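You operate a simulated robot arm through the tools that you are given. There is no shell and no other tool. Be economical: measure what you need, move in short steps, check, and stop when the job is done.

You run a simulated two-armed robot. Do the job below in one go: nothing can be reset, and whatever is moved stays where it is left.

## Task
Lift the cold pan out with both hands and rack the plain bun.
Fine: pan on the landing table, bun on the cooling rack, oven shelf pushed back and door shut.

Only the result counts: the job must be done as asked and must still hold three seconds after the hand-in. Knocking over, shifting, dropping, spilling or breaking anything else fails it.

## Robot
Two 7-joint arms with two-finger parallel grippers on one trunk, on a base that drives. Base frame: it is fixed to the floor where the robot stands at the start and does not move with it; the origin is under the middle of the robot, x ahead of it, y to its left, z up. Readings come in mm, rad, newtons and seconds.
The left shoulder is at the start at [9, 160, 1224], the right one opposite. With the tool pointing down near the work surface each hand reaches from about 100 to 800 mm from the robot's upright axis, wherever it stands, measured 20 degrees to its own side. Places, roughly: bread oven door [100, -500, 700]; bread oven shelf [700, -200, 600]; cool [-1300, 200, 900]; plain finger bun (12x5x4 cm) [700, -200, 600]; plain loaf (17x6x7 cm) [-1200, -700, 900]; saffron finger bun (12x5x4 cm) [500, 400, 800]; seeded loaf [-1250, 250, 1000]. Payload 3.43 kg a hand.
The tool frame of a hand sits at the grasp point between the pads (the TCP): z along the fingers, y along the line on which they close. The tips reach 34 mm beyond it. Largest opening 128 mm; finger width 24, thickness 12; the body of the gripper, 48 by 130 mm, starts 96 mm behind the TCP.
Orientation is that of the tool frame in the base frame, as a unit quaternion [x, y, z, w]. With the fingers straight down and closing along the base's y, the tool's x points along the base's -x, its y along +y and its z along -z.

## Interface
- The arms move only by the tool apply_moves. It takes "left_plan", "right_plan" or both (then of equal length, played together; a hand with none holds still); each is a list of rows, each a list of 7 numbers: the shift along the tool's x, y, z in units of 20 mm (1.0 is 20 mm), then the turn, a rotation vector about the tool's x, y, z in units of 5 degrees (1.0 is 5 degrees), then the opening, from 0 (shut) to 1 (fully open). In form: [[dx, dy, dz, rx, ry, rz, hand], ...]. A call has 1 to 20 rows; each row shifts and turns the commanded pose from where the row before left it, along the tool's axes as they then stand. A call with a number of a shift or a turn outside -1 to 1 is refused whole. A row lasts 0.2 s, in which the tool goes at most 50 mm and 0.15 rad; a call with a longer step from one row to the next is refused whole, and so is a gripper value outside its range. Where a pose cannot be reached the arm comes as near as it can. A force on the tool above 40 N (or 10 N above the force at the start of the call, whichever is more), or a blocked arm, ends the call early, and 0.2 s more pass. The fingers move at their own pace (about 153 mm/s each) and stop on an object; they squeeze with about 21 N. The grip force told is the motor's: it shows also when the fingers shut on nothing. Time passes only in rows, and 0.2 s behind the last, so rows that do not move let the fingers close. The reply holds the time, the measured pose of the TCP, the force on the tool along the base axes, the opening and the grip force, in the units named above and with some noise, with the torque about the TCP (base axes, N m) and any sound that the robot's microphone picked up.
- Cameras (640 x 400 px; columns grow to the right, rows downward): "scene" is now at [34.7, -29.2, 1406.7]; the picture's right is [-0.44, -0.90, -0.02], its down [-0.82, 0.41, -0.40] and it looks along [0.36, -0.16, -0.92] (base axes); focal length 214 px, centre (320, 200). "left" rides on the left gripper at [76, 11, -160] in its tool frame; the picture's right is [-0.15, 0.99, 0.00], its down [-0.88, -0.13, -0.46] and it looks along [-0.45, -0.07, 0.89] (tool axes); focal length 234 px, centre (320, 200). "right" rides on the right gripper at [76, -11, -160] in its tool frame; the picture's right is [0.15, 0.99, 0.00], its down [-0.88, 0.13, -0.46] and it looks along [-0.45, 0.07, 0.89] (tool axes); focal length 234 px, centre (320, 200).
- capture(camera): a new picture of that camera. The clock stands still meanwhile.
- move_column(by): slides the trunk up (or, below 0, down) by that many mm; the arms and the scene camera ride with it, the base frame stays. It gives what a move gives, with no picture.
- roll_base(legs): drives the robot by 1 to 6 legs, each [ahead, left, turn to the left] in mm, mm and rad, along the robot's own axes; the way and the turn of a leg run together, so that a leg with both is an arc; at most 1500 mm and 3.142 rad a leg. The arms and the cameras ride along, it lands a little off, and it stops where it bumps. It gives what a move gives.
- turn_head(pan, tilt): turns the head with the scene camera to pan (to the left, within 1.501 rad either way) and tilt (down, from -0.506 to 1.204), counted from straight ahead of the robot. It gives what a move gives.
- locate(camera, pixels): for up to 12 pixels [column, row] of the newest picture of that camera ("zoom" is the newest enlarged one), the place [x, y, z] in the base frame of the surface seen there, good to about 2 mm. The clock stands still meanwhile.
- zoom(camera, box): a new picture of the part [left, top, right, bottom] of that camera's present view, enlarged. The clock stands still meanwhile.
- job_done(): hands the job in; it is judged then, once.

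Keep the steps short. Do not move on a guess: measure, check each grasp and each placing, and mend mistakes. In all there are 80 turns and 62 pictures (those below and enlarged ones count). Leave the grippers open and the arms clear of the work at the hand-in unless told otherwise, and finish with a single line.

The tools are called after "Emit:" by a JSON object that holds its "api" and its "payload". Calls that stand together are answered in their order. apply_moves: Moves the arms, as the interface text tells. Its arguments: {"type":"object","properties":{"left_plan":{"type":"array","items":{"type":"array","items":{"type":"number"}}},"right_plan":{"type":"array","items":{"type":"array","items":{"type":"number"}}}},"required":[]} The other tools are called the same way: move_column (by) slides the trunk up or down; roll_base (legs) drives the base; turn_head (pan, tilt) turns the head that bears the scene camera; capture (camera) takes a picture; locate (camera, pixels) gives the place of the surface under pixels of a picture; zoom (camera, box) takes an enlarged picture of a part of a camera's view; job_done () hands the job in.

At the start:

```text
clock: 0.0
left_eef_pos: [281.4, -67.6, 795.3]
left_tcp_rot: [-0.004, 1.0, 0.004, -0.026]
left_contact_force: [-0.5, -0.4, 0.3]
left_moment: [-0.01, 0.01, -0.04]
left_width: 128.1
left_gripper_force: 0.0
right_eef_pos: [334.2, -474.5, 948.7]
right_tcp_rot: [-0.01, 1.0, 0.004, 0.016]
right_contact_force: [0.1, -0.3, -0.3]
right_moment: [0.0, -0.02, -0.02]
right_width: 128.1
right_gripper_force: 0.2
trunk travel left (down, up): [-700.0, 240.0]
robot x, y, heading: [-11.6, 0.6, 0.024]
head pan, tilt: [-0.482, 1.196]
```

scene: 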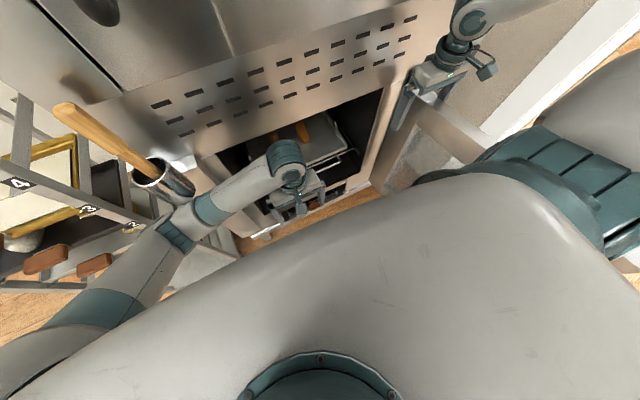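
right: 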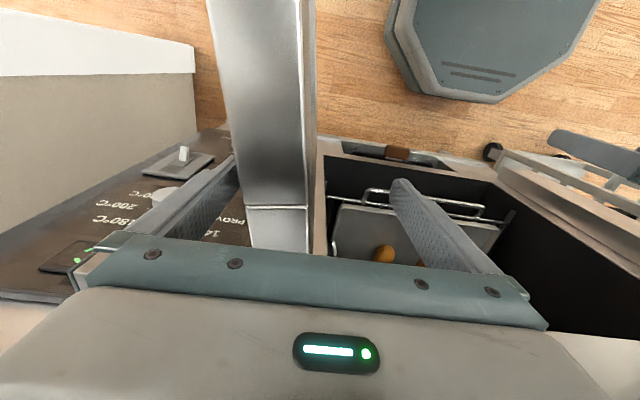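
left: 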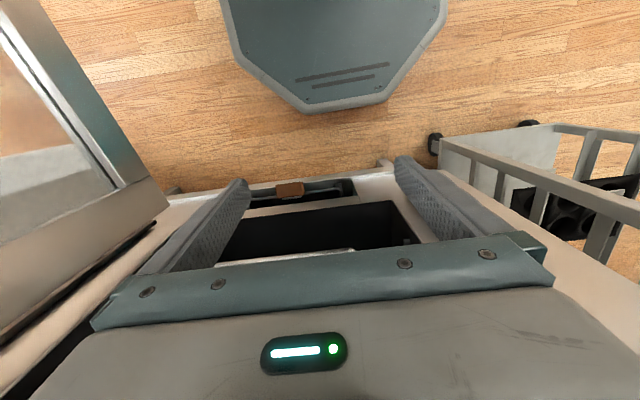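

I start by looking at the oven from the head, tilting up a little so that its mouth is seen.

Emit:
{"api": "turn_head", "payload": {"pan": -0.3, "tilt": 0.8}}

Emit:
{"api": "capture", "payload": {"camera": "scene"}}

```text
clock: 0.9
left_eef_pos: [310.6, -63.4, 781.8]
left_tcp_rot: [-0.004, 0.999, 0.0, -0.046]
left_contact_force: [0.7, -0.5, 0.7]
left_moment: [0.0, -0.03, 0.02]
left_width: 127.8
left_gripper_force: 0.0
right_eef_pos: [371.7, -467.7, 937.5]
right_tcp_rot: [-0.012, 1.0, 0.0, -0.005]
right_contact_force: [0.0, -0.1, 0.1]
right_moment: [-0.01, 0.0, -0.02]
right_width: 127.8
right_gripper_force: 0.1
trunk travel left (down, up): [-700.0, 240.0]
robot x, y, heading: [-9.9, 2.1, 0.023]
head pan, tilt: [-0.3, 0.799]
```

```text
58 pictures are left
```

scene: 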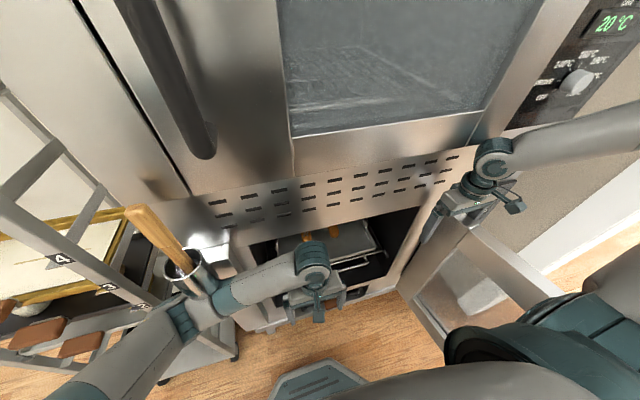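

The arms settled a bit forward. I zoom in on the lower oven mouth and the surroundings.

Emit:
{"api": "zoom", "payload": {"camera": "scene", "box": [200, 180, 500, 367]}}

Emit:
{"api": "turn_head", "payload": {"pan": 0.8, "tilt": 0.6}}

Emit:
{"api": "capture", "payload": {"camera": "scene"}}

Emit:
{"api": "turn_head", "payload": {"pan": -1.1, "tilt": 0.6}}

Emit:
{"api": "capture", "payload": {"camera": "scene"}}

```text
2.13 times, centred on (350, 274) of scene
```

zoom: 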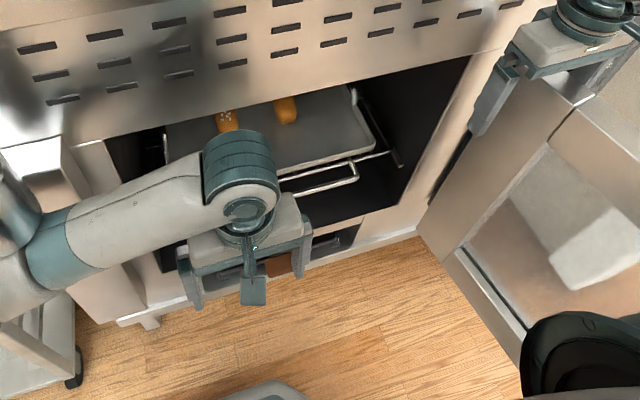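

```text
clock: 2.2
left_eef_pos: [308.7, -63.5, 781.9]
left_tcp_rot: [-0.003, 0.999, 0.0, -0.046]
left_contact_force: [-0.4, 0.2, 0.6]
left_moment: [-0.01, -0.01, 0.01]
left_width: 128.1
left_gripper_force: 0.1
right_eef_pos: [367.9, -467.4, 936.0]
right_tcp_rot: [-0.011, 1.0, 0.0, -0.005]
right_contact_force: [0.3, -0.6, 0.0]
right_moment: [-0.01, 0.01, 0.02]
right_width: 128.1
right_gripper_force: 0.1
trunk travel left (down, up): [-700.0, 240.0]
robot x, y, heading: [-13.6, 0.4, 0.024]
head pan, tilt: [0.799, 0.6]
```

```text
56 pictures are left
```

scene: 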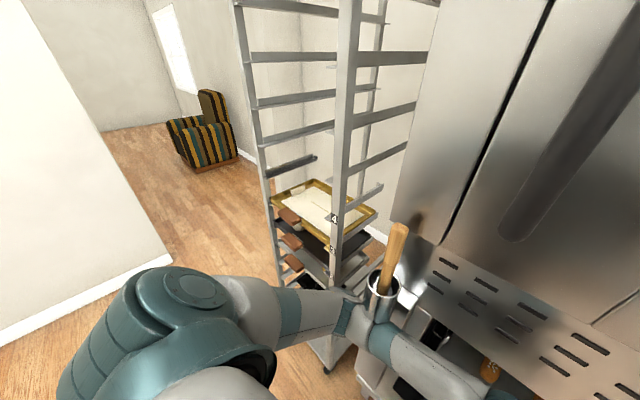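

```text
clock: 4.1
left_eef_pos: [308.4, -63.6, 783.3]
left_tcp_rot: [-0.003, 0.999, 0.002, -0.046]
left_contact_force: [-0.2, 0.1, 0.1]
left_moment: [0.02, -0.01, -0.04]
left_width: 128.0
left_gripper_force: 0.0
right_eef_pos: [367.8, -468.4, 936.7]
right_tcp_rot: [-0.01, 1.0, 0.0, -0.004]
right_contact_force: [0.5, 0.5, -1.1]
right_moment: [0.01, 0.02, 0.0]
right_width: 128.2
right_gripper_force: 0.1
trunk travel left (down, up): [-700.0, 240.0]
robot x, y, heading: [-15.9, 1.3, 0.027]
head pan, tilt: [-1.1, 0.6]
```

```text
55 pictures are left
```

scene: 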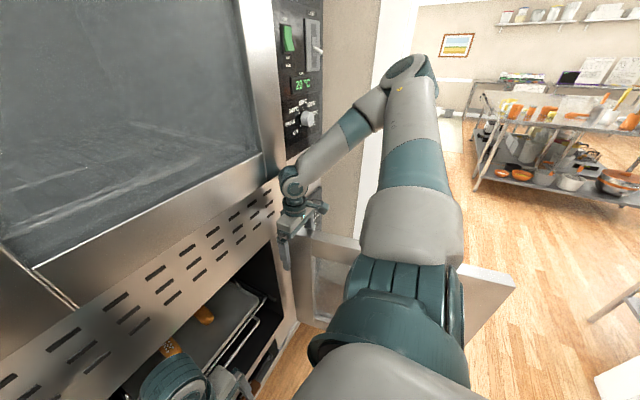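

The door stands open to the right. I measure its edges and the oven mouth in this picture.

Emit:
{"api": "locate", "payload": {"camera": "scene", "pixels": [[512, 278], [495, 300], [320, 240], [318, 270], [270, 240], [275, 270], [225, 300], [205, 314], [170, 347], [250, 330], [300, 310]]}}

Emit:
{"api": "turn_head", "payload": {"pan": -1.5, "tilt": 0.9}}

Emit:
{"api": "capture", "payload": {"camera": "scene"}}

Emit:
{"api": "turn_head", "payload": {"pan": 1.5, "tilt": 0.4}}

Emit:
{"api": "capture", "payload": {"camera": "scene"}}

```text
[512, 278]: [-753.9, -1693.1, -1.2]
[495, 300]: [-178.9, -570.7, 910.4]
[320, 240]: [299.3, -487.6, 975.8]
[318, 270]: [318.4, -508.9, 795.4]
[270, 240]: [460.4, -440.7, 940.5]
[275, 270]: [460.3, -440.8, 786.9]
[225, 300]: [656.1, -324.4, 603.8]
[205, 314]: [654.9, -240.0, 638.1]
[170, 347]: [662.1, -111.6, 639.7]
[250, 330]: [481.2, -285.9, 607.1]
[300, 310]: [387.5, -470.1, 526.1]
```

```text
clock: 4.9
left_eef_pos: [309.3, -63.0, 783.9]
left_tcp_rot: [-0.003, 0.999, 0.002, -0.045]
left_contact_force: [0.1, 0.9, 0.0]
left_moment: [0.01, 0.01, -0.02]
left_width: 128.1
left_gripper_force: 0.1
right_eef_pos: [367.1, -467.6, 937.0]
right_tcp_rot: [-0.011, 1.0, 0.0, -0.004]
right_contact_force: [0.3, -0.5, 0.3]
right_moment: [0.01, 0.0, -0.03]
right_width: 128.1
right_gripper_force: 0.1
trunk travel left (down, up): [-700.0, 240.0]
robot x, y, heading: [-14.9, 4.6, 0.023]
head pan, tilt: [-1.499, 0.901]
```

```text
54 pictures are left
```

scene: 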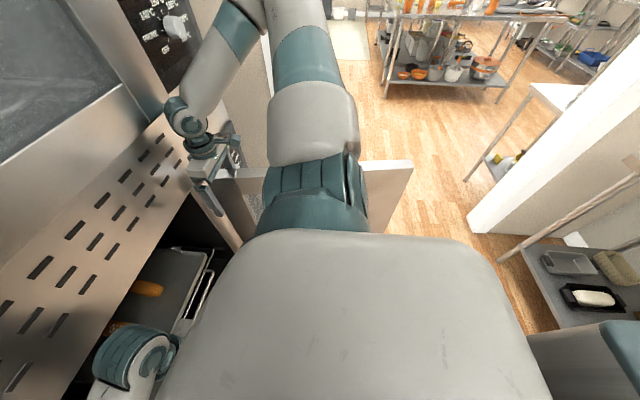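

```text
clock: 7.5
left_eef_pos: [309.4, -64.0, 783.8]
left_tcp_rot: [-0.003, 0.999, 0.003, -0.047]
left_contact_force: [1.4, -0.5, -0.7]
left_moment: [-0.01, 0.02, -0.01]
left_width: 128.3
left_gripper_force: 0.0
right_eef_pos: [367.5, -467.5, 936.5]
right_tcp_rot: [-0.01, 1.0, 0.0, -0.005]
right_contact_force: [0.0, 0.3, -0.1]
right_moment: [-0.01, -0.04, 0.01]
right_width: 128.1
right_gripper_force: 0.1
trunk travel left (down, up): [-700.0, 240.0]
robot x, y, heading: [-16.6, 3.0, 0.023]
head pan, tilt: [1.499, 0.4]
```

```text
53 pictures are left
```

scene: 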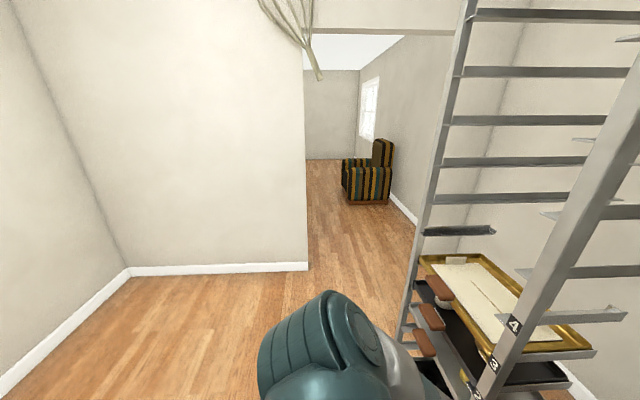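

A table with tins stands behind at the right. I raise the trunk so the arms clear the door (top about 910), then look to the rear right and left.

Emit:
{"api": "move_column", "payload": {"by": 200}}

Emit:
{"api": "turn_head", "payload": {"pan": -1.5, "tilt": 0.75}}

Emit:
{"api": "capture", "payload": {"camera": "scene"}}

Emit:
{"api": "locate", "payload": {"camera": "scene", "pixels": [[400, 155], [505, 235], [560, 240], [600, 210], [520, 260], [580, 300], [480, 200], [630, 250], [600, 270], [540, 300], [560, 280], [620, 150]]}}

```text
clock: 9.9
left_eef_pos: [280.7, -60.9, 784.1]
left_tcp_rot: [-0.002, 0.996, 0.017, -0.09]
left_contact_force: [-0.1, -0.9, -0.4]
left_moment: [0.01, -0.1, -0.01]
left_width: 127.7
left_gripper_force: 0.0
right_eef_pos: [354.4, -471.0, 959.4]
right_tcp_rot: [-0.004, 1.0, 0.004, -0.021]
right_contact_force: [-0.1, -0.3, 0.2]
right_moment: [0.01, -0.07, -0.03]
right_width: 128.2
right_gripper_force: 0.0
trunk travel left (down, up): [-730.0, 210.0]
robot x, y, heading: [-12.5, 2.2, 0.004]
head pan, tilt: [1.499, 0.4]
stopped: the arm was blocked; the commanded pose is now the measured one
```

```text
clock: 12.5
left_eef_pos: [279.8, -61.6, 786.6]
left_tcp_rot: [-0.002, 0.996, 0.014, -0.087]
left_contact_force: [-0.9, 0.5, 0.6]
left_moment: [0.02, -0.01, 0.01]
left_width: 128.0
left_gripper_force: 0.1
right_eef_pos: [353.0, -469.8, 955.9]
right_tcp_rot: [-0.004, 1.0, 0.005, -0.022]
right_contact_force: [-0.1, -0.1, -0.1]
right_moment: [0.01, -0.01, 0.01]
right_width: 127.7
right_gripper_force: 0.1
trunk travel left (down, up): [-730.0, 210.0]
robot x, y, heading: [-10.4, 1.8, 0.007]
head pan, tilt: [-1.499, 0.75]
```

```text
52 pictures are left
```

scene: 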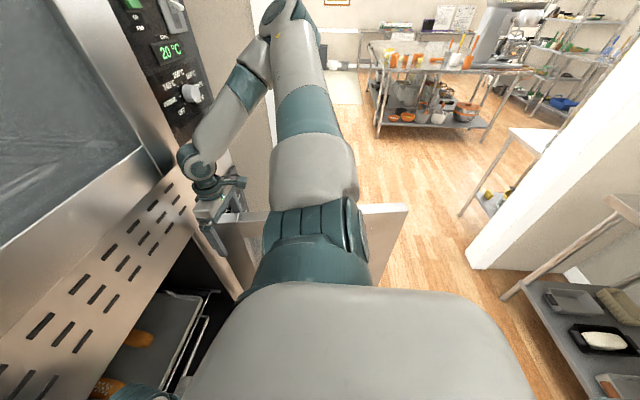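

```text
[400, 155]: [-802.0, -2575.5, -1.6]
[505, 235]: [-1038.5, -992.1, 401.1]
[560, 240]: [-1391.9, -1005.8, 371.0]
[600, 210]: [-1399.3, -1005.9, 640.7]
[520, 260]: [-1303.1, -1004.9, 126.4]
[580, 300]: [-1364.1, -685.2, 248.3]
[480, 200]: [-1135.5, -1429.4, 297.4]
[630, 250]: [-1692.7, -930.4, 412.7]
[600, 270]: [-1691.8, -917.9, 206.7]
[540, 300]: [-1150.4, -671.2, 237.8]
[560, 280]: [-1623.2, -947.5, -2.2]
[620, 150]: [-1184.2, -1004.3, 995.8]
```

The lift stopped: the left arm was caught on something. I look at the left arm before moving anything else.

Emit:
{"api": "turn_head", "payload": {"pan": 0.4, "tilt": 1.0}}

Emit:
{"api": "capture", "payload": {"camera": "scene"}}

Emit:
{"api": "capture", "payload": {"camera": "left"}}

```text
clock: 14.4
left_eef_pos: [279.9, -62.4, 786.2]
left_tcp_rot: [-0.003, 0.996, 0.013, -0.088]
left_contact_force: [0.0, -0.3, 0.3]
left_moment: [0.0, 0.01, -0.02]
left_width: 128.1
left_gripper_force: 0.1
right_eef_pos: [351.3, -470.2, 956.9]
right_tcp_rot: [-0.004, 1.0, 0.005, -0.021]
right_contact_force: [0.2, -0.1, 0.7]
right_moment: [0.01, -0.01, -0.03]
right_width: 128.0
right_gripper_force: 0.1
trunk travel left (down, up): [-730.0, 210.0]
robot x, y, heading: [-14.1, -2.2, 0.007]
head pan, tilt: [0.4, 1.0]
```

```text
51 pictures are left
```

scene: 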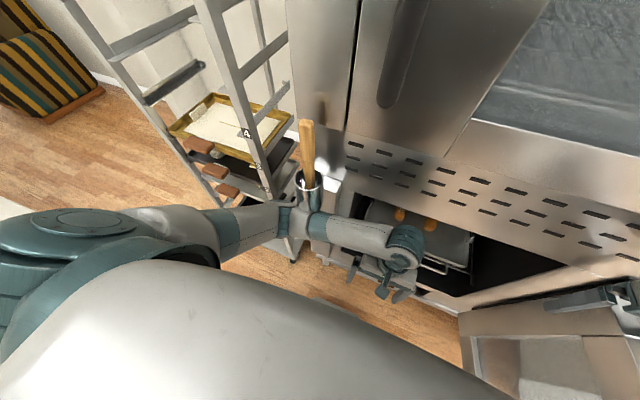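

```text
50 pictures are left
```

left: 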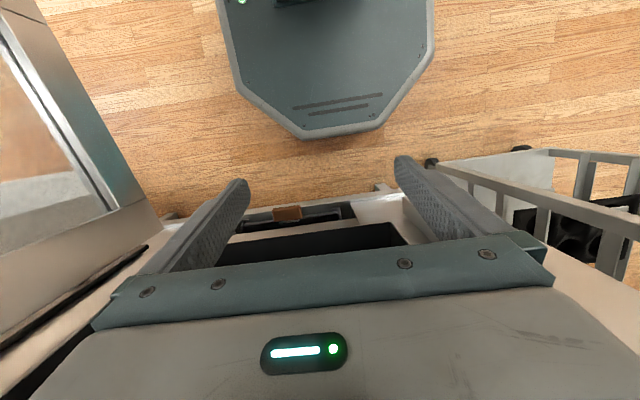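

Emit:
{"api": "zoom", "payload": {"camera": "scene", "box": [230, 110, 430, 310]}}

Emit:
{"api": "locate", "payload": {"camera": "scene", "pixels": [[306, 125], [307, 180], [328, 190], [318, 200], [286, 197], [295, 235], [260, 190], [285, 230], [280, 210], [360, 245], [400, 245]]}}

```text
2.00 times, centred on (330, 210) of scene
```

zoom: 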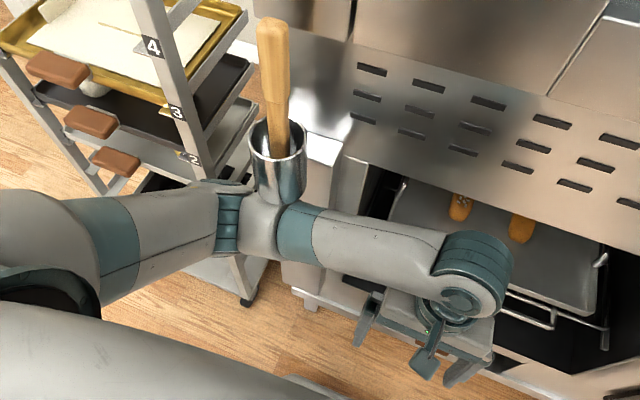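

```text
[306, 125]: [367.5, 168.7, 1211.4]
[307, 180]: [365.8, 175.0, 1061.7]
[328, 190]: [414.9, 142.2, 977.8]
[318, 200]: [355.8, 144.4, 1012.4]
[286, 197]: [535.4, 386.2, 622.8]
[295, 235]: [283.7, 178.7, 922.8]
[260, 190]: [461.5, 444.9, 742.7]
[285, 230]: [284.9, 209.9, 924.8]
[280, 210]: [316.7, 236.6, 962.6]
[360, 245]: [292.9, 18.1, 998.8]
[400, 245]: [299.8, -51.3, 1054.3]
```

The left forearm (elbow near [285, 210, 925]) sits under the spoon cup mounted on the oven (cup at about [366, 170, 1000–1060]); that blocked the lift. The right fingers straddle the top of the door. I raise the right hand, lower the trunk back 30 mm, then check the cup before backing out.

Emit:
{"api": "apply_moves", "payload": {"right_plan": [[0, 0, -1, 0, 0, 0, 1], [0, 0, -1, 0, 0, 0, 1], [0, 0, -1, 0, 0, 0, 1], [0, 0, -1, 0, 0, 0, 1], [0, 0, -1, 0, 0, 0, 1], [0, 0, 0, 0, 0, 0, 1]]}}

Emit:
{"api": "move_column", "payload": {"by": -35}}

Emit:
{"api": "zoom", "payload": {"camera": "scene", "box": [230, 110, 430, 310]}}

Emit:
{"api": "capture", "payload": {"camera": "right"}}

```text
clock: 15.8
left_eef_pos: [280.2, -63.6, 786.2]
left_tcp_rot: [-0.002, 0.996, 0.014, -0.088]
left_contact_force: [-0.1, 0.1, -1.3]
left_moment: [-0.01, -0.03, -0.02]
left_width: 128.0
left_gripper_force: 0.1
right_eef_pos: [356.9, -469.2, 1057.0]
right_tcp_rot: [-0.005, 1.0, 0.005, -0.021]
right_contact_force: [-0.9, 0.1, 0.1]
right_moment: [0.01, -0.03, -0.02]
right_width: 127.9
right_gripper_force: 0.2
trunk travel left (down, up): [-730.0, 210.0]
robot x, y, heading: [-12.5, 1.1, 0.009]
head pan, tilt: [0.4, 1.0]
```

```text
clock: 16.6
left_eef_pos: [277.8, -61.3, 754.6]
left_tcp_rot: [-0.002, 0.997, 0.015, -0.082]
left_contact_force: [-0.2, 0.6, 1.0]
left_moment: [0.0, -0.04, -0.01]
left_width: 128.0
left_gripper_force: 0.0
right_eef_pos: [351.1, -469.8, 1025.0]
right_tcp_rot: [-0.005, 1.0, 0.005, -0.019]
right_contact_force: [-0.1, 0.2, -0.9]
right_moment: [0.02, -0.06, -0.02]
right_width: 128.1
right_gripper_force: 0.1
trunk travel left (down, up): [-695.0, 245.0]
robot x, y, heading: [-11.8, 4.6, 0.008]
head pan, tilt: [0.4, 1.0]
```

```text
2.00 times, centred on (330, 210) of scene
```

zoom: 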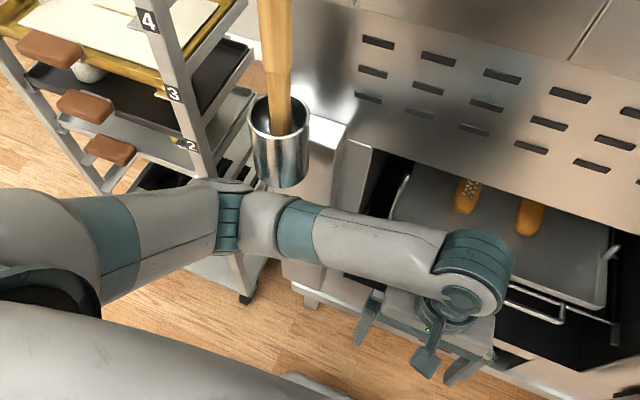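

```text
47 pictures are left
```

right: 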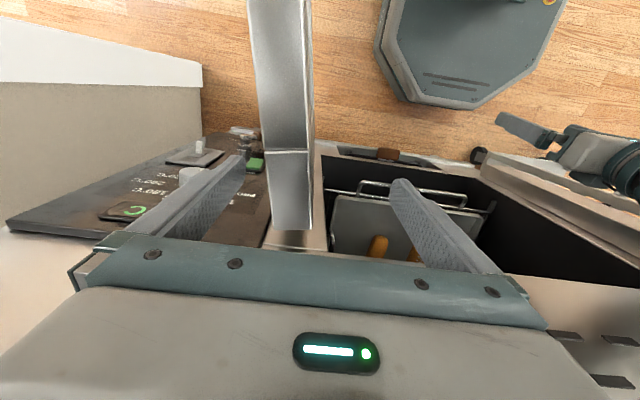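

The cup is free and still upright in its place. Now I back the base out straight 350 mm.

Emit:
{"api": "roll_base", "payload": {"legs": [[-350, 0, 0]]}}

Emit:
{"api": "turn_head", "payload": {"pan": -0.1, "tilt": 0.6}}

Emit:
{"api": "capture", "payload": {"camera": "scene"}}

```text
clock: 18.8
left_eef_pos: [-73.5, -64.7, 754.0]
left_tcp_rot: [-0.005, 0.997, 0.014, -0.082]
left_contact_force: [0.2, 0.7, -0.3]
left_moment: [0.02, -0.03, 0.0]
left_width: 127.9
left_gripper_force: 0.0
right_eef_pos: [0.7, -472.8, 1023.2]
right_tcp_rot: [-0.007, 1.0, 0.004, -0.018]
right_contact_force: [0.2, -0.7, 0.6]
right_moment: [0.0, -0.02, 0.03]
right_width: 128.1
right_gripper_force: 0.0
trunk travel left (down, up): [-695.0, 245.0]
robot x, y, heading: [-365.7, -4.2, 0.01]
head pan, tilt: [0.4, 1.0]
```

```text
clock: 19.8
left_eef_pos: [-73.4, -64.6, 753.4]
left_tcp_rot: [-0.004, 0.996, 0.014, -0.083]
left_contact_force: [-0.2, -0.7, -0.9]
left_moment: [0.01, 0.02, 0.01]
left_width: 127.9
left_gripper_force: 0.0
right_eef_pos: [1.1, -472.9, 1024.5]
right_tcp_rot: [-0.007, 1.0, 0.006, -0.019]
right_contact_force: [-0.2, -0.4, -0.1]
right_moment: [-0.01, 0.0, 0.01]
right_width: 127.8
right_gripper_force: 0.1
trunk travel left (down, up): [-695.0, 245.0]
robot x, y, heading: [-364.8, 0.2, 0.015]
head pan, tilt: [-0.099, 0.6]
```

```text
46 pictures are left
```

scene: 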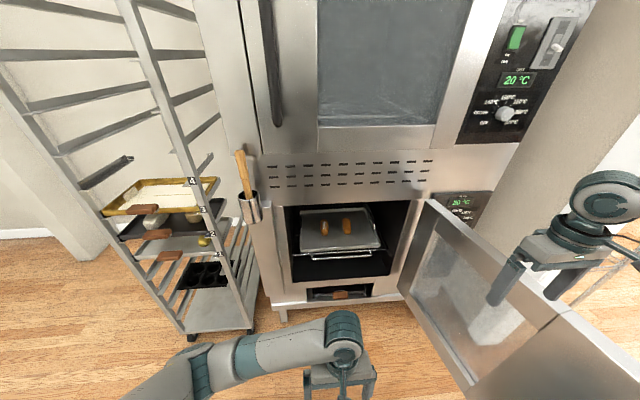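

Now the whole front is in view. I zoom in on the oven mouth and measure.

Emit:
{"api": "zoom", "payload": {"camera": "scene", "box": [260, 190, 430, 300]}}

Emit:
{"api": "locate", "payload": {"camera": "scene", "pixels": [[428, 200], [405, 290], [556, 318], [540, 395], [620, 390], [286, 208], [408, 203], [292, 280], [390, 275], [300, 160], [250, 222], [400, 215]]}}

```text
3.64 times, centred on (345, 245) of scene
```

zoom: 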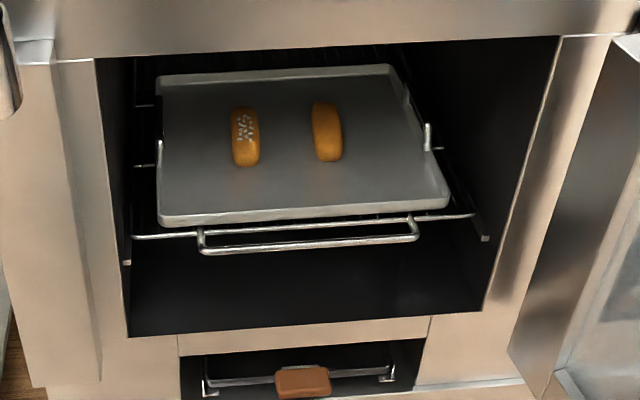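

```text
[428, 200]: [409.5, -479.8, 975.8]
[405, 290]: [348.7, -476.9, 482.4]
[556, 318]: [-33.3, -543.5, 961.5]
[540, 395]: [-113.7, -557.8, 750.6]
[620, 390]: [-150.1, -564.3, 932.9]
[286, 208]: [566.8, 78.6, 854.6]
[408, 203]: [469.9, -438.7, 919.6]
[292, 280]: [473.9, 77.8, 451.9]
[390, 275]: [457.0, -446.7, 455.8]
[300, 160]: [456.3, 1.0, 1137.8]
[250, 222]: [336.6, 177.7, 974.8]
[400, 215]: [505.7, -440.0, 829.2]
```

Emit:
{"api": "locate", "payload": {"camera": "zoom", "pixels": [[160, 150], [428, 138], [163, 220], [447, 200], [160, 85], [390, 68], [246, 110], [246, 155], [320, 105], [328, 150], [205, 247], [416, 234]]}}

Emit:
{"api": "locate", "payload": {"camera": "zoom", "pixels": [[310, 242], [310, 226], [200, 190], [300, 380], [330, 200], [440, 152], [410, 100], [470, 212], [126, 262], [484, 237], [142, 165], [300, 310]]}}

```text
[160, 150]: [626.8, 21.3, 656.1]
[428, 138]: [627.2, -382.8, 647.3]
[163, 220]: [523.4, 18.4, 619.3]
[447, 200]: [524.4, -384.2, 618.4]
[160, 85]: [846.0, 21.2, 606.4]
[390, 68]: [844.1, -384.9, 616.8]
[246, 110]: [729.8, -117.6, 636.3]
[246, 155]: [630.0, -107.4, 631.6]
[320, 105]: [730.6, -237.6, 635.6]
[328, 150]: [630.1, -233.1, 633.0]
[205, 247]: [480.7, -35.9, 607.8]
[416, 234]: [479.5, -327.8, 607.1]
```

```text
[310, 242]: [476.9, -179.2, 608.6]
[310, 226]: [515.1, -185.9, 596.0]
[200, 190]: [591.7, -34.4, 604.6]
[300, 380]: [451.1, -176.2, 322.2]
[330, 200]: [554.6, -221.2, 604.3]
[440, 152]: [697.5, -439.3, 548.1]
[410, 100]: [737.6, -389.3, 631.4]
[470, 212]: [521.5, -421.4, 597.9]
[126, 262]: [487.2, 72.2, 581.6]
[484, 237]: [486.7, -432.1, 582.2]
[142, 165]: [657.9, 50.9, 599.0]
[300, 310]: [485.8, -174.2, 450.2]
```

Pan: x 522–846, y −385 to 21, upright end handles near x 627–740 with tops at z≈656; shelf pull bar at x≈478, z≈607. Next I raise the trunk and turn left to view the landing table behind.

Emit:
{"api": "move_column", "payload": {"by": 120}}

Emit:
{"api": "roll_base", "payload": {"legs": [[0, 0, 1.4]]}}

Emit:
{"api": "turn_head", "payload": {"pan": 1.4, "tilt": 0.55}}

Emit:
{"api": "capture", "payload": {"camera": "scene"}}

```text
clock: 21.3
left_eef_pos: [-73.7, -63.7, 873.4]
left_tcp_rot: [-0.005, 0.996, 0.015, -0.082]
left_contact_force: [0.5, 0.0, -0.4]
left_moment: [0.02, 0.0, 0.02]
left_width: 128.2
left_gripper_force: 0.1
right_eef_pos: [1.0, -472.2, 1143.8]
right_tcp_rot: [-0.006, 1.0, 0.006, -0.019]
right_contact_force: [0.5, 0.9, -0.3]
right_moment: [-0.01, 0.02, 0.05]
right_width: 127.9
right_gripper_force: 0.1
trunk travel left (down, up): [-815.0, 125.0]
robot x, y, heading: [-368.0, -3.5, 0.012]
head pan, tilt: [-0.099, 0.6]
```

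```text
clock: 25.2
left_eef_pos: [-261.1, 278.1, 873.9]
left_tcp_rot: [-0.654, 0.751, -0.043, -0.072]
left_contact_force: [-0.1, 0.8, -0.5]
left_moment: [-0.01, 0.0, 0.02]
left_width: 128.1
left_gripper_force: 0.1
right_eef_pos: [152.7, 292.9, 1142.8]
right_tcp_rot: [-0.659, 0.752, -0.008, -0.016]
right_contact_force: [-1.2, 0.5, 1.0]
right_moment: [0.01, -0.01, 0.0]
right_width: 128.1
right_gripper_force: 0.1
trunk travel left (down, up): [-815.0, 125.0]
robot x, y, heading: [-366.8, 0.7, 1.439]
head pan, tilt: [-0.099, 0.6]
```

```text
clock: 26.8
left_eef_pos: [-260.8, 279.4, 873.8]
left_tcp_rot: [-0.654, 0.751, -0.044, -0.072]
left_contact_force: [0.5, 1.2, -1.3]
left_moment: [0.02, 0.01, 0.01]
left_width: 127.6
left_gripper_force: 0.0
right_eef_pos: [152.6, 293.2, 1143.3]
right_tcp_rot: [-0.659, 0.752, -0.009, -0.018]
right_contact_force: [-0.3, 0.8, -0.4]
right_moment: [0.01, 0.01, -0.05]
right_width: 127.8
right_gripper_force: 0.0
trunk travel left (down, up): [-815.0, 125.0]
robot x, y, heading: [-365.4, -4.0, 1.433]
head pan, tilt: [1.4, 0.55]
```

```text
44 pictures are left
```

scene: 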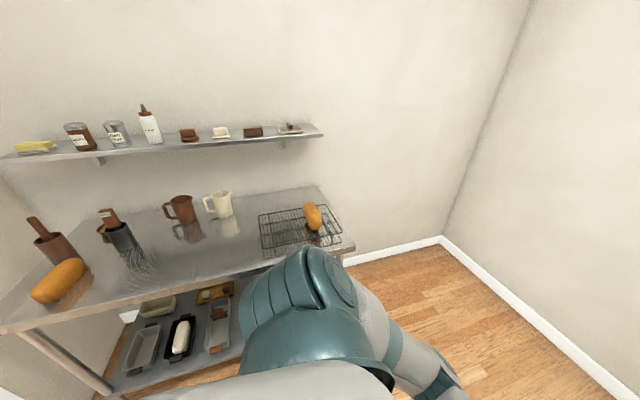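

The landing table carries a loaf, canisters, mugs, and the cooling rack with a loaf on it. I zoom in and measure it.

Emit:
{"api": "zoom", "payload": {"camera": "scene", "box": [0, 170, 360, 350]}}

Emit:
{"api": "locate", "payload": {"camera": "scene", "pixels": [[5, 330], [120, 294], [230, 268], [350, 245], [320, 188], [150, 205], [180, 255], [225, 250], [260, 217], [265, 256], [340, 235], [308, 206]]}}

Emit:
{"api": "locate", "payload": {"camera": "scene", "pixels": [[320, 132], [150, 147], [312, 210], [320, 224], [290, 240], [315, 238], [122, 240], [185, 210], [220, 205], [75, 265], [35, 295], [60, 230]]}}

```text
1.78 times, centred on (180, 260) of scene
```

zoom: 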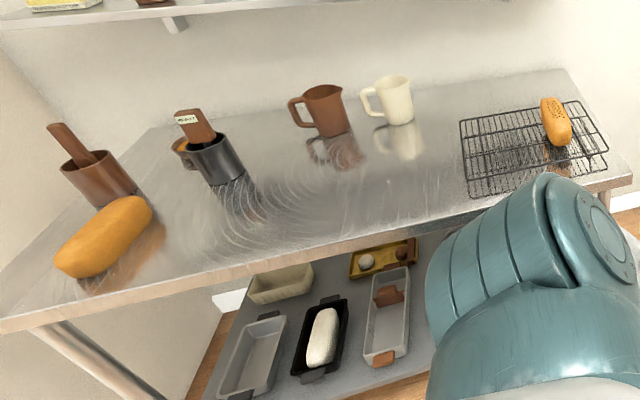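

```text
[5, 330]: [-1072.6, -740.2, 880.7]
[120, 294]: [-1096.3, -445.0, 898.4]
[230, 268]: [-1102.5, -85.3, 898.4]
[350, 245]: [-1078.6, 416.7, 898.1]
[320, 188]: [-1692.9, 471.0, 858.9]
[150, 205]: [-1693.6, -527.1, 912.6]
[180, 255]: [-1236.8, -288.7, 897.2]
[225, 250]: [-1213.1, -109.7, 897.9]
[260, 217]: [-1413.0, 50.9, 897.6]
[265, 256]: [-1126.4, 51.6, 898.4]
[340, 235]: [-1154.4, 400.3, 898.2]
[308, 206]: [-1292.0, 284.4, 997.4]
```

```text
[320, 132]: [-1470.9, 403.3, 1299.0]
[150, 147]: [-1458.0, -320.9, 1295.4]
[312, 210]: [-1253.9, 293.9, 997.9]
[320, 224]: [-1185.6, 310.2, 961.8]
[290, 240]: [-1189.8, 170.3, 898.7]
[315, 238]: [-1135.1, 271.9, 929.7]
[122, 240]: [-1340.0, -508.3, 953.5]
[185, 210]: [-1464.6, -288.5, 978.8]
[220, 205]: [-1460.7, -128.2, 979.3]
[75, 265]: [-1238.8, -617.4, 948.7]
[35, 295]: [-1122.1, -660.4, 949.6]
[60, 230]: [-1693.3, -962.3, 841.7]
```

Table top is z≈898, front edge x≈−1075; rack spans x −1130…−1413, y 50…400 with a loaf at y≈294; clear space for the pan is y −430…−20, with the mugs at x≈−1465. Now I turn back to the oven and drive closer.

Emit:
{"api": "roll_base", "payload": {"legs": [[0, 0, -1.43], [200, 0, 0]]}}

Emit:
{"api": "turn_head", "payload": {"pan": -0.15, "tilt": 0.85}}

Emit:
{"api": "capture", "payload": {"camera": "scene"}}

```text
clock: 31.9
left_eef_pos: [127.4, -66.3, 873.8]
left_tcp_rot: [0.0, 0.997, 0.015, -0.082]
left_contact_force: [-0.6, 0.3, -0.1]
left_moment: [-0.02, 0.01, -0.02]
left_width: 128.0
left_gripper_force: 0.0
right_eef_pos: [197.8, -474.6, 1143.8]
right_tcp_rot: [-0.002, 1.0, 0.005, -0.019]
right_contact_force: [0.2, -0.2, -0.6]
right_moment: [0.02, -0.03, -0.03]
right_width: 127.9
right_gripper_force: 0.0
trunk travel left (down, up): [-815.0, 125.0]
robot x, y, heading: [-166.1, 0.6, 0.007]
head pan, tilt: [1.4, 0.55]
```

```text
clock: 33.5
left_eef_pos: [127.5, -66.6, 874.2]
left_tcp_rot: [0.0, 0.996, 0.015, -0.083]
left_contact_force: [0.5, 0.1, -0.9]
left_moment: [0.0, 0.01, -0.02]
left_width: 128.0
left_gripper_force: 0.0
right_eef_pos: [198.8, -475.7, 1143.5]
right_tcp_rot: [-0.002, 1.0, 0.005, -0.019]
right_contact_force: [-0.2, 0.4, 0.3]
right_moment: [-0.01, 0.0, 0.02]
right_width: 128.2
right_gripper_force: 0.0
trunk travel left (down, up): [-815.0, 125.0]
robot x, y, heading: [-166.2, 0.2, 0.005]
head pan, tilt: [-0.15, 0.85]
```

```text
42 pictures are left
```

scene: 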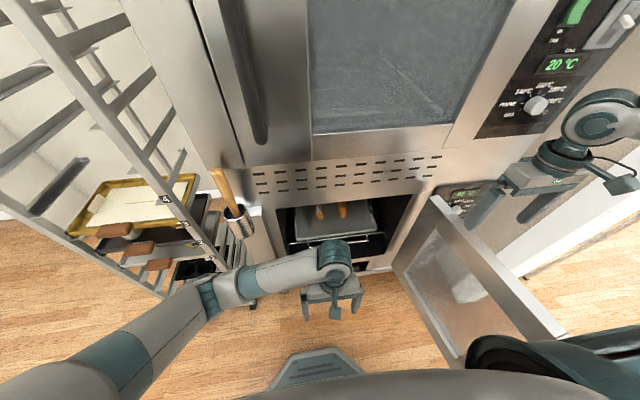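

I bring the right hand in front of the oven at height, pitching it 45° forward to take the pull bar; the left hand moves 80 mm left and straightens.

Emit:
{"api": "apply_moves", "payload": {"left_plan": [[0, 1, 0, 0.3, -1, 0, 1], [0, 1, 0, 0, -0.9, 0, 1], [0, 1, 0, 0, 0, 0, 1], [0, 1, 0, 0, 0, 0, 1], [0, 0, 0, 0, 0, 0, 1], [0, 0, 0, 0, 0, 0, 1], [0, 0, 0, 0, 0, 0, 1], [0, 0, 0, 0, 0, 0, 1], [0, 0, 0, 0, 0, 0, 1], [0, 0, 0, 0, 0, 0, 1], [0, 0, 0, 0, 0, 0, 1], [0, 0, 0, 0, 0, 0, 1]], "right_plan": [[0, 1, 0, 0, -1, 0, 1], [0, 1, 0, 0, -1, 0, 1], [0, 1, 0, 0, -1, 0, 1], [0, 1, 0, 0, -1, 0, 1], [0, 1, 0, 0, -1, 0, 1], [0, 1, 0, 0, -1, 0, 1], [0, 1, 0, 0, -1, 0, 1], [0, 1, 0, 0, -1, 0, 1], [0, 1, 0, 0, -1, 0, 1], [0, 1, 0, 0, -0.4, 0, 1], [0, 1, 0, 0, 0, 0, 1], [0, 1, 0, 0, 0, 0, 1]]}}

Emit:
{"api": "apply_moves", "payload": {"right_plan": [[0, 0, 0, 0, 0, -1, 1], [0, 0, 0, 0, 0, -1, 1], [0, 0, 0, 0, 0, -1, 1], [0, 0, 0, 0, 0, -1, 1], [0, 0, 0, 0, 0, -1, 1], [0, 0, 0, 0, 0, -1, 1], [0, 0, 0, 0, 0, -1, 1], [0, 0, 0, 0, 0, -1, 1], [0, 0, 0, 0, 0, -1, 1], [0, 0, 0, 0, 0, -1, 1], [0, 0, 0, 0, 0, -1, 1], [0, 0, 0, 0, 0, -1, 1], [0, 0, 0, 0, 0, -1, 1], [0, 0, 0, 0, 0, -1, 1], [0, 0, 0, 0, 0, -1, 1], [0, 0, 0, 0, 0, -1, 1], [0, 0, 0, 0, 0, -1, 1], [0, 0, 0, 0, 0, -1, 1]]}}

```text
clock: 36.1
left_eef_pos: [127.5, 14.2, 873.9]
left_tcp_rot: [0.0, 1.0, 0.001, 0.0]
left_contact_force: [-0.2, 0.1, -0.7]
left_moment: [-0.02, 0.0, 0.0]
left_width: 128.0
left_gripper_force: 0.0
right_eef_pos: [369.9, -338.6, 1161.2]
right_tcp_rot: [0.0, 0.925, 0.006, 0.38]
right_contact_force: [-0.5, -0.4, 0.0]
right_moment: [-0.02, 0.02, -0.02]
right_width: 127.8
right_gripper_force: 0.1
right hand out of reach, approached as far as the arm can: row 3, 4, 5, 6, 7, 8, 9, 10, 11, 12
trunk travel left (down, up): [-815.0, 125.0]
robot x, y, heading: [-166.7, -0.4, -0.0]
head pan, tilt: [-0.15, 0.85]
```

```text
clock: 38.0
left_eef_pos: [126.8, 11.8, 874.7]
left_tcp_rot: [0.002, 1.0, 0.003, 0.001]
left_contact_force: [0.4, 0.2, 0.7]
left_moment: [-0.04, -0.01, 0.0]
left_width: 127.9
left_gripper_force: 0.2
right_eef_pos: [361.1, -346.3, 1154.9]
right_tcp_rot: [-0.32, 0.872, -0.13, 0.348]
right_contact_force: [-11.1, -13.0, -7.2]
right_moment: [0.75, 0.09, -1.26]
right_width: 128.1
right_gripper_force: 0.0
trunk travel left (down, up): [-815.0, 125.0]
robot x, y, heading: [-166.6, 1.4, 0.002]
head pan, tilt: [-0.15, 0.85]
stopped in row 9 (right hand): the force on the tool passed its limit (the readings are from after the stop); the commanded pose is now the measured one
```

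The pitched pose was short of reach and the right hand touched something near the front. I look.

Emit:
{"api": "capture", "payload": {"camera": "scene"}}

Emit:
{"api": "capture", "payload": {"camera": "right"}}

```text
41 pictures are left
```

scene: 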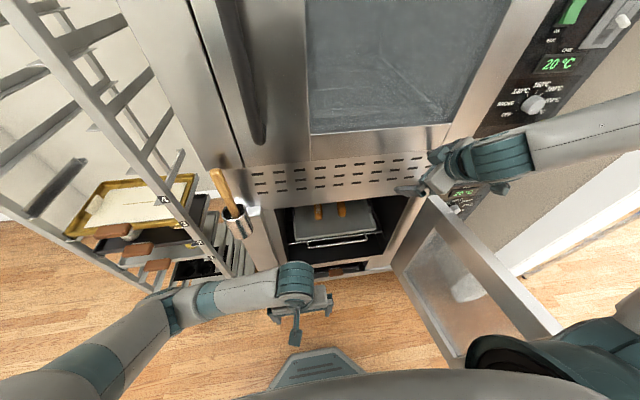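

```text
40 pictures are left
```

right: 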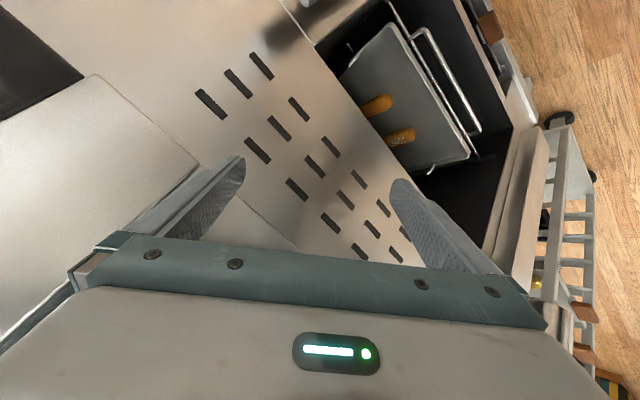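

A fingertip touches the panel above the oven. I drive the base back 200 mm to free it, then continue lower down where there is room.

Emit:
{"api": "roll_base", "payload": {"legs": [[-200, 0, 0]]}}

Emit:
{"api": "move_column", "payload": {"by": -150}}

```text
clock: 39.6
left_eef_pos: [-70.4, 12.2, 874.6]
left_tcp_rot: [0.001, 1.0, 0.003, 0.0]
left_contact_force: [0.3, -0.3, 0.0]
left_moment: [-0.05, 0.02, 0.01]
left_width: 128.2
left_gripper_force: 0.0
right_eef_pos: [166.2, -345.2, 1155.2]
right_tcp_rot: [-0.325, 0.869, -0.13, 0.35]
right_contact_force: [-0.2, -0.4, -0.4]
right_moment: [-0.03, 0.05, -0.02]
right_width: 128.0
right_gripper_force: 0.1
trunk travel left (down, up): [-815.0, 125.0]
robot x, y, heading: [-367.4, 2.7, 0.005]
head pan, tilt: [-0.15, 0.85]
```

```text
clock: 41.4
left_eef_pos: [-70.3, 12.4, 724.8]
left_tcp_rot: [0.001, 1.0, 0.001, 0.002]
left_contact_force: [0.4, -0.5, -0.5]
left_moment: [-0.01, 0.01, -0.02]
left_width: 128.2
left_gripper_force: 0.1
right_eef_pos: [164.3, -344.2, 1007.3]
right_tcp_rot: [-0.324, 0.869, -0.13, 0.351]
right_contact_force: [0.7, 0.6, 0.9]
right_moment: [0.0, 0.01, 0.0]
right_width: 127.7
right_gripper_force: 0.0
trunk travel left (down, up): [-665.0, 275.0]
robot x, y, heading: [-362.8, 0.0, 0.001]
head pan, tilt: [-0.15, 0.85]
```

Free again. I finish the roll of the right hand so the fingers close across the bar.

Emit:
{"api": "apply_moves", "payload": {"right_plan": [[0, 0, 0, 0, 0, -1, 1], [0, 0, 0, 0, 0, -1, 1], [0, 0, 0, 0, 0, -1, 1], [0, 0, 0, 0, 0, -1, 1], [0, 0, 0, 0, 0, -1, 1], [0, 0, 0, 0, 0, -1, 1], [0, 0, 0, 0, 0, -1, 1], [0, 0, 0, 0, 0, -1, 1], [0, 0, 0, 0, 0, -1, 1], [0, 0, 0, 0, 0, -0.8, 1]]}}

```text
clock: 43.6
left_eef_pos: [-71.5, 12.4, 724.5]
left_tcp_rot: [0.001, 1.0, 0.002, 0.001]
left_contact_force: [0.0, -0.1, -0.8]
left_moment: [0.0, -0.01, 0.0]
left_width: 128.0
left_gripper_force: 0.1
right_eef_pos: [164.8, -343.5, 1006.6]
right_tcp_rot: [0.656, -0.656, 0.263, -0.265]
right_contact_force: [-0.5, -0.1, -0.2]
right_moment: [0.02, 0.02, -0.03]
right_width: 128.3
right_gripper_force: 0.0
trunk travel left (down, up): [-665.0, 275.0]
robot x, y, heading: [-362.0, -0.8, 0.002]
head pan, tilt: [-0.15, 0.85]
```

Roll complete. Now the right hand goes left 110 mm and down 300 mm in front of the oven, staying well short of it.

Emit:
{"api": "apply_moves", "payload": {"right_plan": [[-0.9, 0, 0, 0, 0, 0, 1], [-0.9, 0, 0, 0, 0, 0, 1], [-0.9, 0, 0, 0, 0, 0, 1], [-0.9, 0, 0, 0, 0, 0, 1], [-0.9, 0, 0, 0, 0, 0, 1], [-0.9, 0, 0, 0, 0, 0, 1], [0, 0.95, 0.98, 0, 0, 0, 1], [0, 0.95, 0.98, 0, 0, 0, 1], [0, 0.95, 0.98, 0, 0, 0, 1], [0, 0.95, 0.98, 0, 0, 0, 1], [0, 0.95, 0.98, 0, 0, 0, 1], [0, 0.95, 0.98, 0, 0, 0, 1], [0, 0.95, 0.98, 0, 0, 0, 1], [0, 0.95, 0.98, 0, 0, 0, 1], [0, 0.95, 0.98, 0, 0, 0, 1], [0, 0.95, 0.98, 0, 0, 0, 1], [0, 0.95, 0.98, 0, 0, 0, 0.5]]}}

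Emit:
{"api": "capture", "payload": {"camera": "scene"}}

```text
clock: 47.2
left_eef_pos: [-71.4, 11.9, 724.9]
left_tcp_rot: [0.001, 1.0, 0.002, 0.0]
left_contact_force: [-0.1, 0.4, 1.2]
left_moment: [0.06, -0.01, -0.01]
left_width: 128.1
left_gripper_force: 0.1
right_eef_pos: [193.1, -313.6, 829.6]
right_tcp_rot: [0.657, -0.656, 0.262, -0.265]
right_contact_force: [0.0, -0.2, 0.1]
right_moment: [-0.01, -0.02, 0.0]
right_width: 63.8
right_gripper_force: 0.0
right hand out of reach, approached as far as the arm can: row 1, 2, 3, 5, 11, 12, 13, 14, 15, 16, 17
trunk travel left (down, up): [-665.0, 275.0]
robot x, y, heading: [-362.0, -0.6, 0.005]
head pan, tilt: [-0.15, 0.85]
```

```text
39 pictures are left
```

scene: 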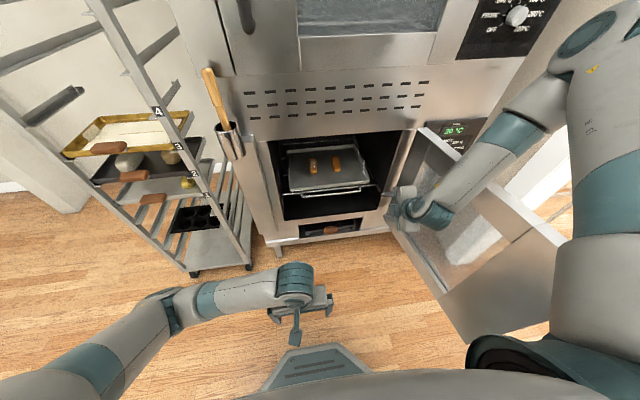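

The right arm cannot get lower in this pose. I will use the left hand, pointing down, for the bar instead. First I take the right hand back up and straight.

Emit:
{"api": "apply_moves", "payload": {"right_plan": [[0, -0.95, -0.98, 0, 0, 0, 1], [0, -0.95, -0.98, 0, 0, 0, 1], [0, -0.95, -0.98, 0, 0, 0, 1], [0, -0.95, -0.98, 0, 0, 0, 1], [0, -0.95, -0.98, 0, 0, 0, 1], [0, -0.95, -0.98, 0, 0, 0, 1], [0, -0.95, -0.98, 0, 0, 0, 1], [0, -0.95, -0.98, 0, 0, 0, 1], [0, -0.95, -0.98, 0, 0, 0, 1], [0, -0.95, -0.98, 0, 0, 0, 1], [0, -0.95, -0.98, 0, 0, 0, 1], [0, -0.95, -0.98, 0, 0, 0, 1]]}}

Emit:
{"api": "apply_moves", "payload": {"right_plan": [[0, 0, 0, 0, 0, 1, 1], [0, 0, 0, 0, 0, 1, 1], [0, 0, 0, 0, 0, 1, 1], [0, 0, 0, 0, 0, 1, 1], [0, 0, 0, 0, 0, 1, 1], [0, 0, 0, 0, 0, 1, 1], [0, 0, 0, 0, 0, 1, 1], [0, 0, 0, 0, 0, 1, 1], [0, 0, 0, 0, 0, 1, 1], [0, 0, 0, 0, 0, 1, 1], [0, 0, 0, 0, 0, 1, 1], [0, 0, 0, 0, 0, 1, 1], [0, 0, 0, 0, 0, 1, 1], [0, 0, 0, 0, 0, 1, 1], [0, 0, 0, 0, 0, 1, 1], [0, 0, 0, 0, 0, 1, 1], [0, 0, 0, 0, 0, 1, 1], [0, 0, 0, 0, 0, 1, 1]]}}

Emit:
{"api": "apply_moves", "payload": {"right_plan": [[0, 0, 0, 0, 1, 0, 1], [0, 0, 0, 0, 1, 0, 1], [0, 0, 0, 0, 1, 0, 1], [0, 0, 0, 0, 1, 0, 1], [0, 0, 0, 0, 1, 0, 1], [0, 0, 0, 0, 1, 0, 1], [0, 0, 0, 0, 1, 0, 1], [0, 0, 0, 0, 1, 0, 1], [0, 0, 0, 0, 0.7, 0, 1]]}}

```text
clock: 49.8
left_eef_pos: [-71.1, 11.8, 725.0]
left_tcp_rot: [0.001, 1.0, 0.002, 0.001]
left_contact_force: [-0.1, -0.5, -0.2]
left_moment: [0.05, -0.03, 0.03]
left_width: 127.8
left_gripper_force: 0.0
right_eef_pos: [194.3, -314.1, 1158.1]
right_tcp_rot: [-0.655, 0.656, -0.264, 0.267]
right_contact_force: [-0.1, 0.4, 0.1]
right_moment: [0.03, -0.02, 0.02]
right_width: 127.8
right_gripper_force: 0.0
trunk travel left (down, up): [-665.0, 275.0]
robot x, y, heading: [-363.0, -2.9, 0.004]
head pan, tilt: [-0.15, 0.85]
```

```text
clock: 53.6
left_eef_pos: [-71.5, 13.0, 724.6]
left_tcp_rot: [0.0, 1.0, 0.002, 0.0]
left_contact_force: [-0.1, -0.3, -0.1]
left_moment: [-0.02, 0.0, 0.01]
left_width: 128.1
left_gripper_force: 0.1
right_eef_pos: [191.8, -313.5, 1158.4]
right_tcp_rot: [0.001, 0.927, 0.002, 0.375]
right_contact_force: [0.5, -0.5, 0.2]
right_moment: [-0.01, 0.02, 0.0]
right_width: 128.2
right_gripper_force: 0.1
trunk travel left (down, up): [-665.0, 275.0]
robot x, y, heading: [-362.6, -3.6, 0.004]
head pan, tilt: [-0.15, 0.85]
```

```text
clock: 55.6
left_eef_pos: [-70.3, 11.4, 725.1]
left_tcp_rot: [0.001, 1.0, 0.002, 0.0]
left_contact_force: [0.1, -0.2, 0.0]
left_moment: [-0.01, 0.03, 0.01]
left_width: 128.2
left_gripper_force: 0.0
right_eef_pos: [194.4, -313.6, 1158.2]
right_tcp_rot: [0.0, 1.0, 0.003, 0.003]
right_contact_force: [0.2, -0.4, -0.7]
right_moment: [-0.02, 0.01, -0.01]
right_width: 127.8
right_gripper_force: 0.0
trunk travel left (down, up): [-665.0, 275.0]
robot x, y, heading: [-362.7, -1.2, 0.004]
head pan, tilt: [-0.15, 0.85]
```

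Right hand is straight again. I pull it back 150 mm, and turn the left hand 90° with a 20° pitch, over to y≈−110, then lower the trunk 60 mm.

Emit:
{"api": "apply_moves", "payload": {"left_plan": [[0, -1, 0, 0, 0, 0, 1], [0, -1, 0, 0, 0, 0, 1], [0, -1, 0, 0, 0, 0, 1], [0, -1, 0, 0, 0, 0, 1], [0, -1, 0, 0, 0, 0, 1], [0, -1, 0, 0, 0, 0, 1], [0, 0, 0, 0, 0, 1, 1], [0, 0, 0, 0, 0, 1, 1], [0, 0, 0, 0, 0, 1, 1], [0, 0, 0, 0, 0, 1, 1], [0, 0, 0, 0, 0, 1, 1], [0, 0, 0, 0, 0, 1, 1]], "right_plan": [[1, 0, 0, 0, 0, 0, 1], [1, 0, 0, 0, 0, 0, 1], [1, 0, 0, 0, 0, 0, 1], [1, 0, 0, 0, 0, 0, 1], [1, 0, 0, 0, 0, 0, 1], [1, 0, 0, 0, 0, 0, 1], [1, 0, 0, 0, 0, 0, 1], [0.5, 0, 0, 0, 0, 0, 1], [0, 0, 0, 0, 0, 0, 1], [0, 0, 0, 0, 0, 0, 1], [0, 0, 0, 0, 0, 0, 1], [0, 0, 0, 0, 0, 0, 1]]}}

Emit:
{"api": "apply_moves", "payload": {"left_plan": [[0, 0, 0, 0, 0, 1, 1], [0, 0, 0, 0, 0, 1, 1], [0, 0, 0, 0, 0, 1, 1], [0, 0, 0, 0, 0, 1, 1], [0, 0, 0, 0, 0, 1, 1], [0, 0, 0, 0, 0, 1, 1], [0, 0, 0, 0, 0, 1, 1], [0, 0, 0, 0, 0, 1, 1], [0, 0, 0, 0, 0, 1, 1], [0, 0, 0, 0, 0, 1, 1], [0, 0, 0, 0, 0, 1, 1], [0, 0, 0, 0, 0, 1, 1], [0, 0, 0, -1, 0, 0, 1], [0, 0, 0, -1, 0, 0, 1], [0, 0, 0, -1, 0, 0, 1], [0, 0, 0, -1, 0, 0, 1]]}}

Emit:
{"api": "move_column", "payload": {"by": -60}}

```text
clock: 58.2
left_eef_pos: [-72.6, -108.1, 724.0]
left_tcp_rot: [0.261, 0.965, 0.002, -0.001]
left_contact_force: [0.0, -0.1, 0.9]
left_moment: [-0.01, -0.02, 0.0]
left_width: 128.0
left_gripper_force: 0.1
right_eef_pos: [43.9, -312.6, 1157.6]
right_tcp_rot: [0.0, 1.0, 0.002, 0.005]
right_contact_force: [-1.2, 0.8, 0.9]
right_moment: [-0.01, -0.01, -0.02]
right_width: 128.0
right_gripper_force: 0.1
trunk travel left (down, up): [-665.0, 275.0]
robot x, y, heading: [-359.4, -2.6, -0.002]
head pan, tilt: [-0.15, 0.85]
```

```text
clock: 61.6
left_eef_pos: [-72.8, -107.9, 723.8]
left_tcp_rot: [0.697, 0.696, 0.125, 0.123]
left_contact_force: [0.8, 0.1, -0.3]
left_moment: [0.01, -0.01, -0.02]
left_width: 128.1
left_gripper_force: 0.0
right_eef_pos: [43.1, -311.8, 1156.9]
right_tcp_rot: [0.0, 1.0, 0.001, 0.005]
right_contact_force: [0.1, -0.4, -0.1]
right_moment: [-0.04, 0.0, 0.01]
right_width: 128.1
right_gripper_force: 0.0
trunk travel left (down, up): [-665.0, 275.0]
robot x, y, heading: [-362.0, -2.8, 0.002]
head pan, tilt: [-0.15, 0.85]
```

```text
clock: 62.6
left_eef_pos: [-70.6, -108.8, 663.2]
left_tcp_rot: [0.697, 0.695, 0.124, 0.123]
left_contact_force: [-0.1, 0.1, -0.4]
left_moment: [0.02, -0.03, 0.03]
left_width: 128.2
left_gripper_force: 0.0
right_eef_pos: [43.3, -312.9, 1098.3]
right_tcp_rot: [0.0, 1.0, 0.002, 0.004]
right_contact_force: [0.8, -0.7, 0.3]
right_moment: [-0.02, 0.0, 0.02]
right_width: 128.0
right_gripper_force: 0.1
trunk travel left (down, up): [-605.0, 335.0]
robot x, y, heading: [-365.3, 0.6, -0.006]
head pan, tilt: [-0.15, 0.85]
```

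Left hand is ready (fingers pointing down-forward, closing along x). Drive 250 mm forward; the left hand will still be ~300 mm short of the bar.

Emit:
{"api": "roll_base", "payload": {"legs": [[250, 0, 0.005]]}}

Emit:
{"api": "capture", "payload": {"camera": "scene"}}

```text
clock: 64.4
left_eef_pos: [175.8, -104.8, 664.3]
left_tcp_rot: [0.695, 0.697, 0.124, 0.121]
left_contact_force: [0.0, 0.4, -0.5]
left_moment: [-0.01, 0.03, 0.0]
left_width: 128.1
left_gripper_force: 0.1
right_eef_pos: [292.8, -308.2, 1097.4]
right_tcp_rot: [-0.003, 1.0, 0.002, 0.004]
right_contact_force: [0.3, 0.2, 0.0]
right_moment: [-0.01, -0.01, -0.01]
right_width: 128.0
right_gripper_force: 0.1
trunk travel left (down, up): [-605.0, 335.0]
robot x, y, heading: [-117.3, 0.2, 0.007]
head pan, tilt: [-0.15, 0.85]
```

```text
38 pictures are left
```

scene: 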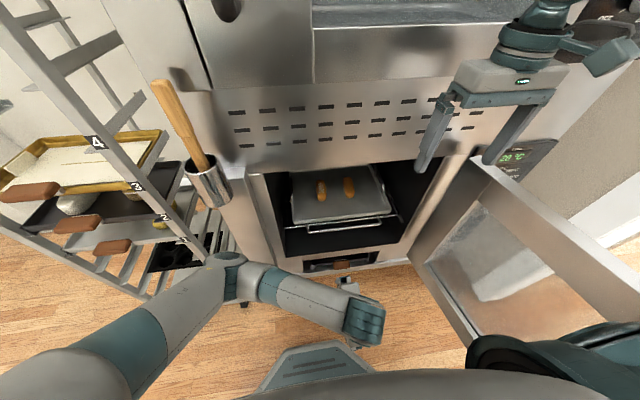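

Emit:
{"api": "locate", "payload": {"camera": "scene", "pixels": [[228, 257], [245, 275], [220, 203], [210, 180], [345, 310], [265, 265], [208, 205]]}}

```text
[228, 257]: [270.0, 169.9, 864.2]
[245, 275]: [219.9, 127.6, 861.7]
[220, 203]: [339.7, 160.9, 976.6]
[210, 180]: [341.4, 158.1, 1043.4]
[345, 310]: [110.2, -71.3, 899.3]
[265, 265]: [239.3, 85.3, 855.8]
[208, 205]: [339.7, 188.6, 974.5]
```

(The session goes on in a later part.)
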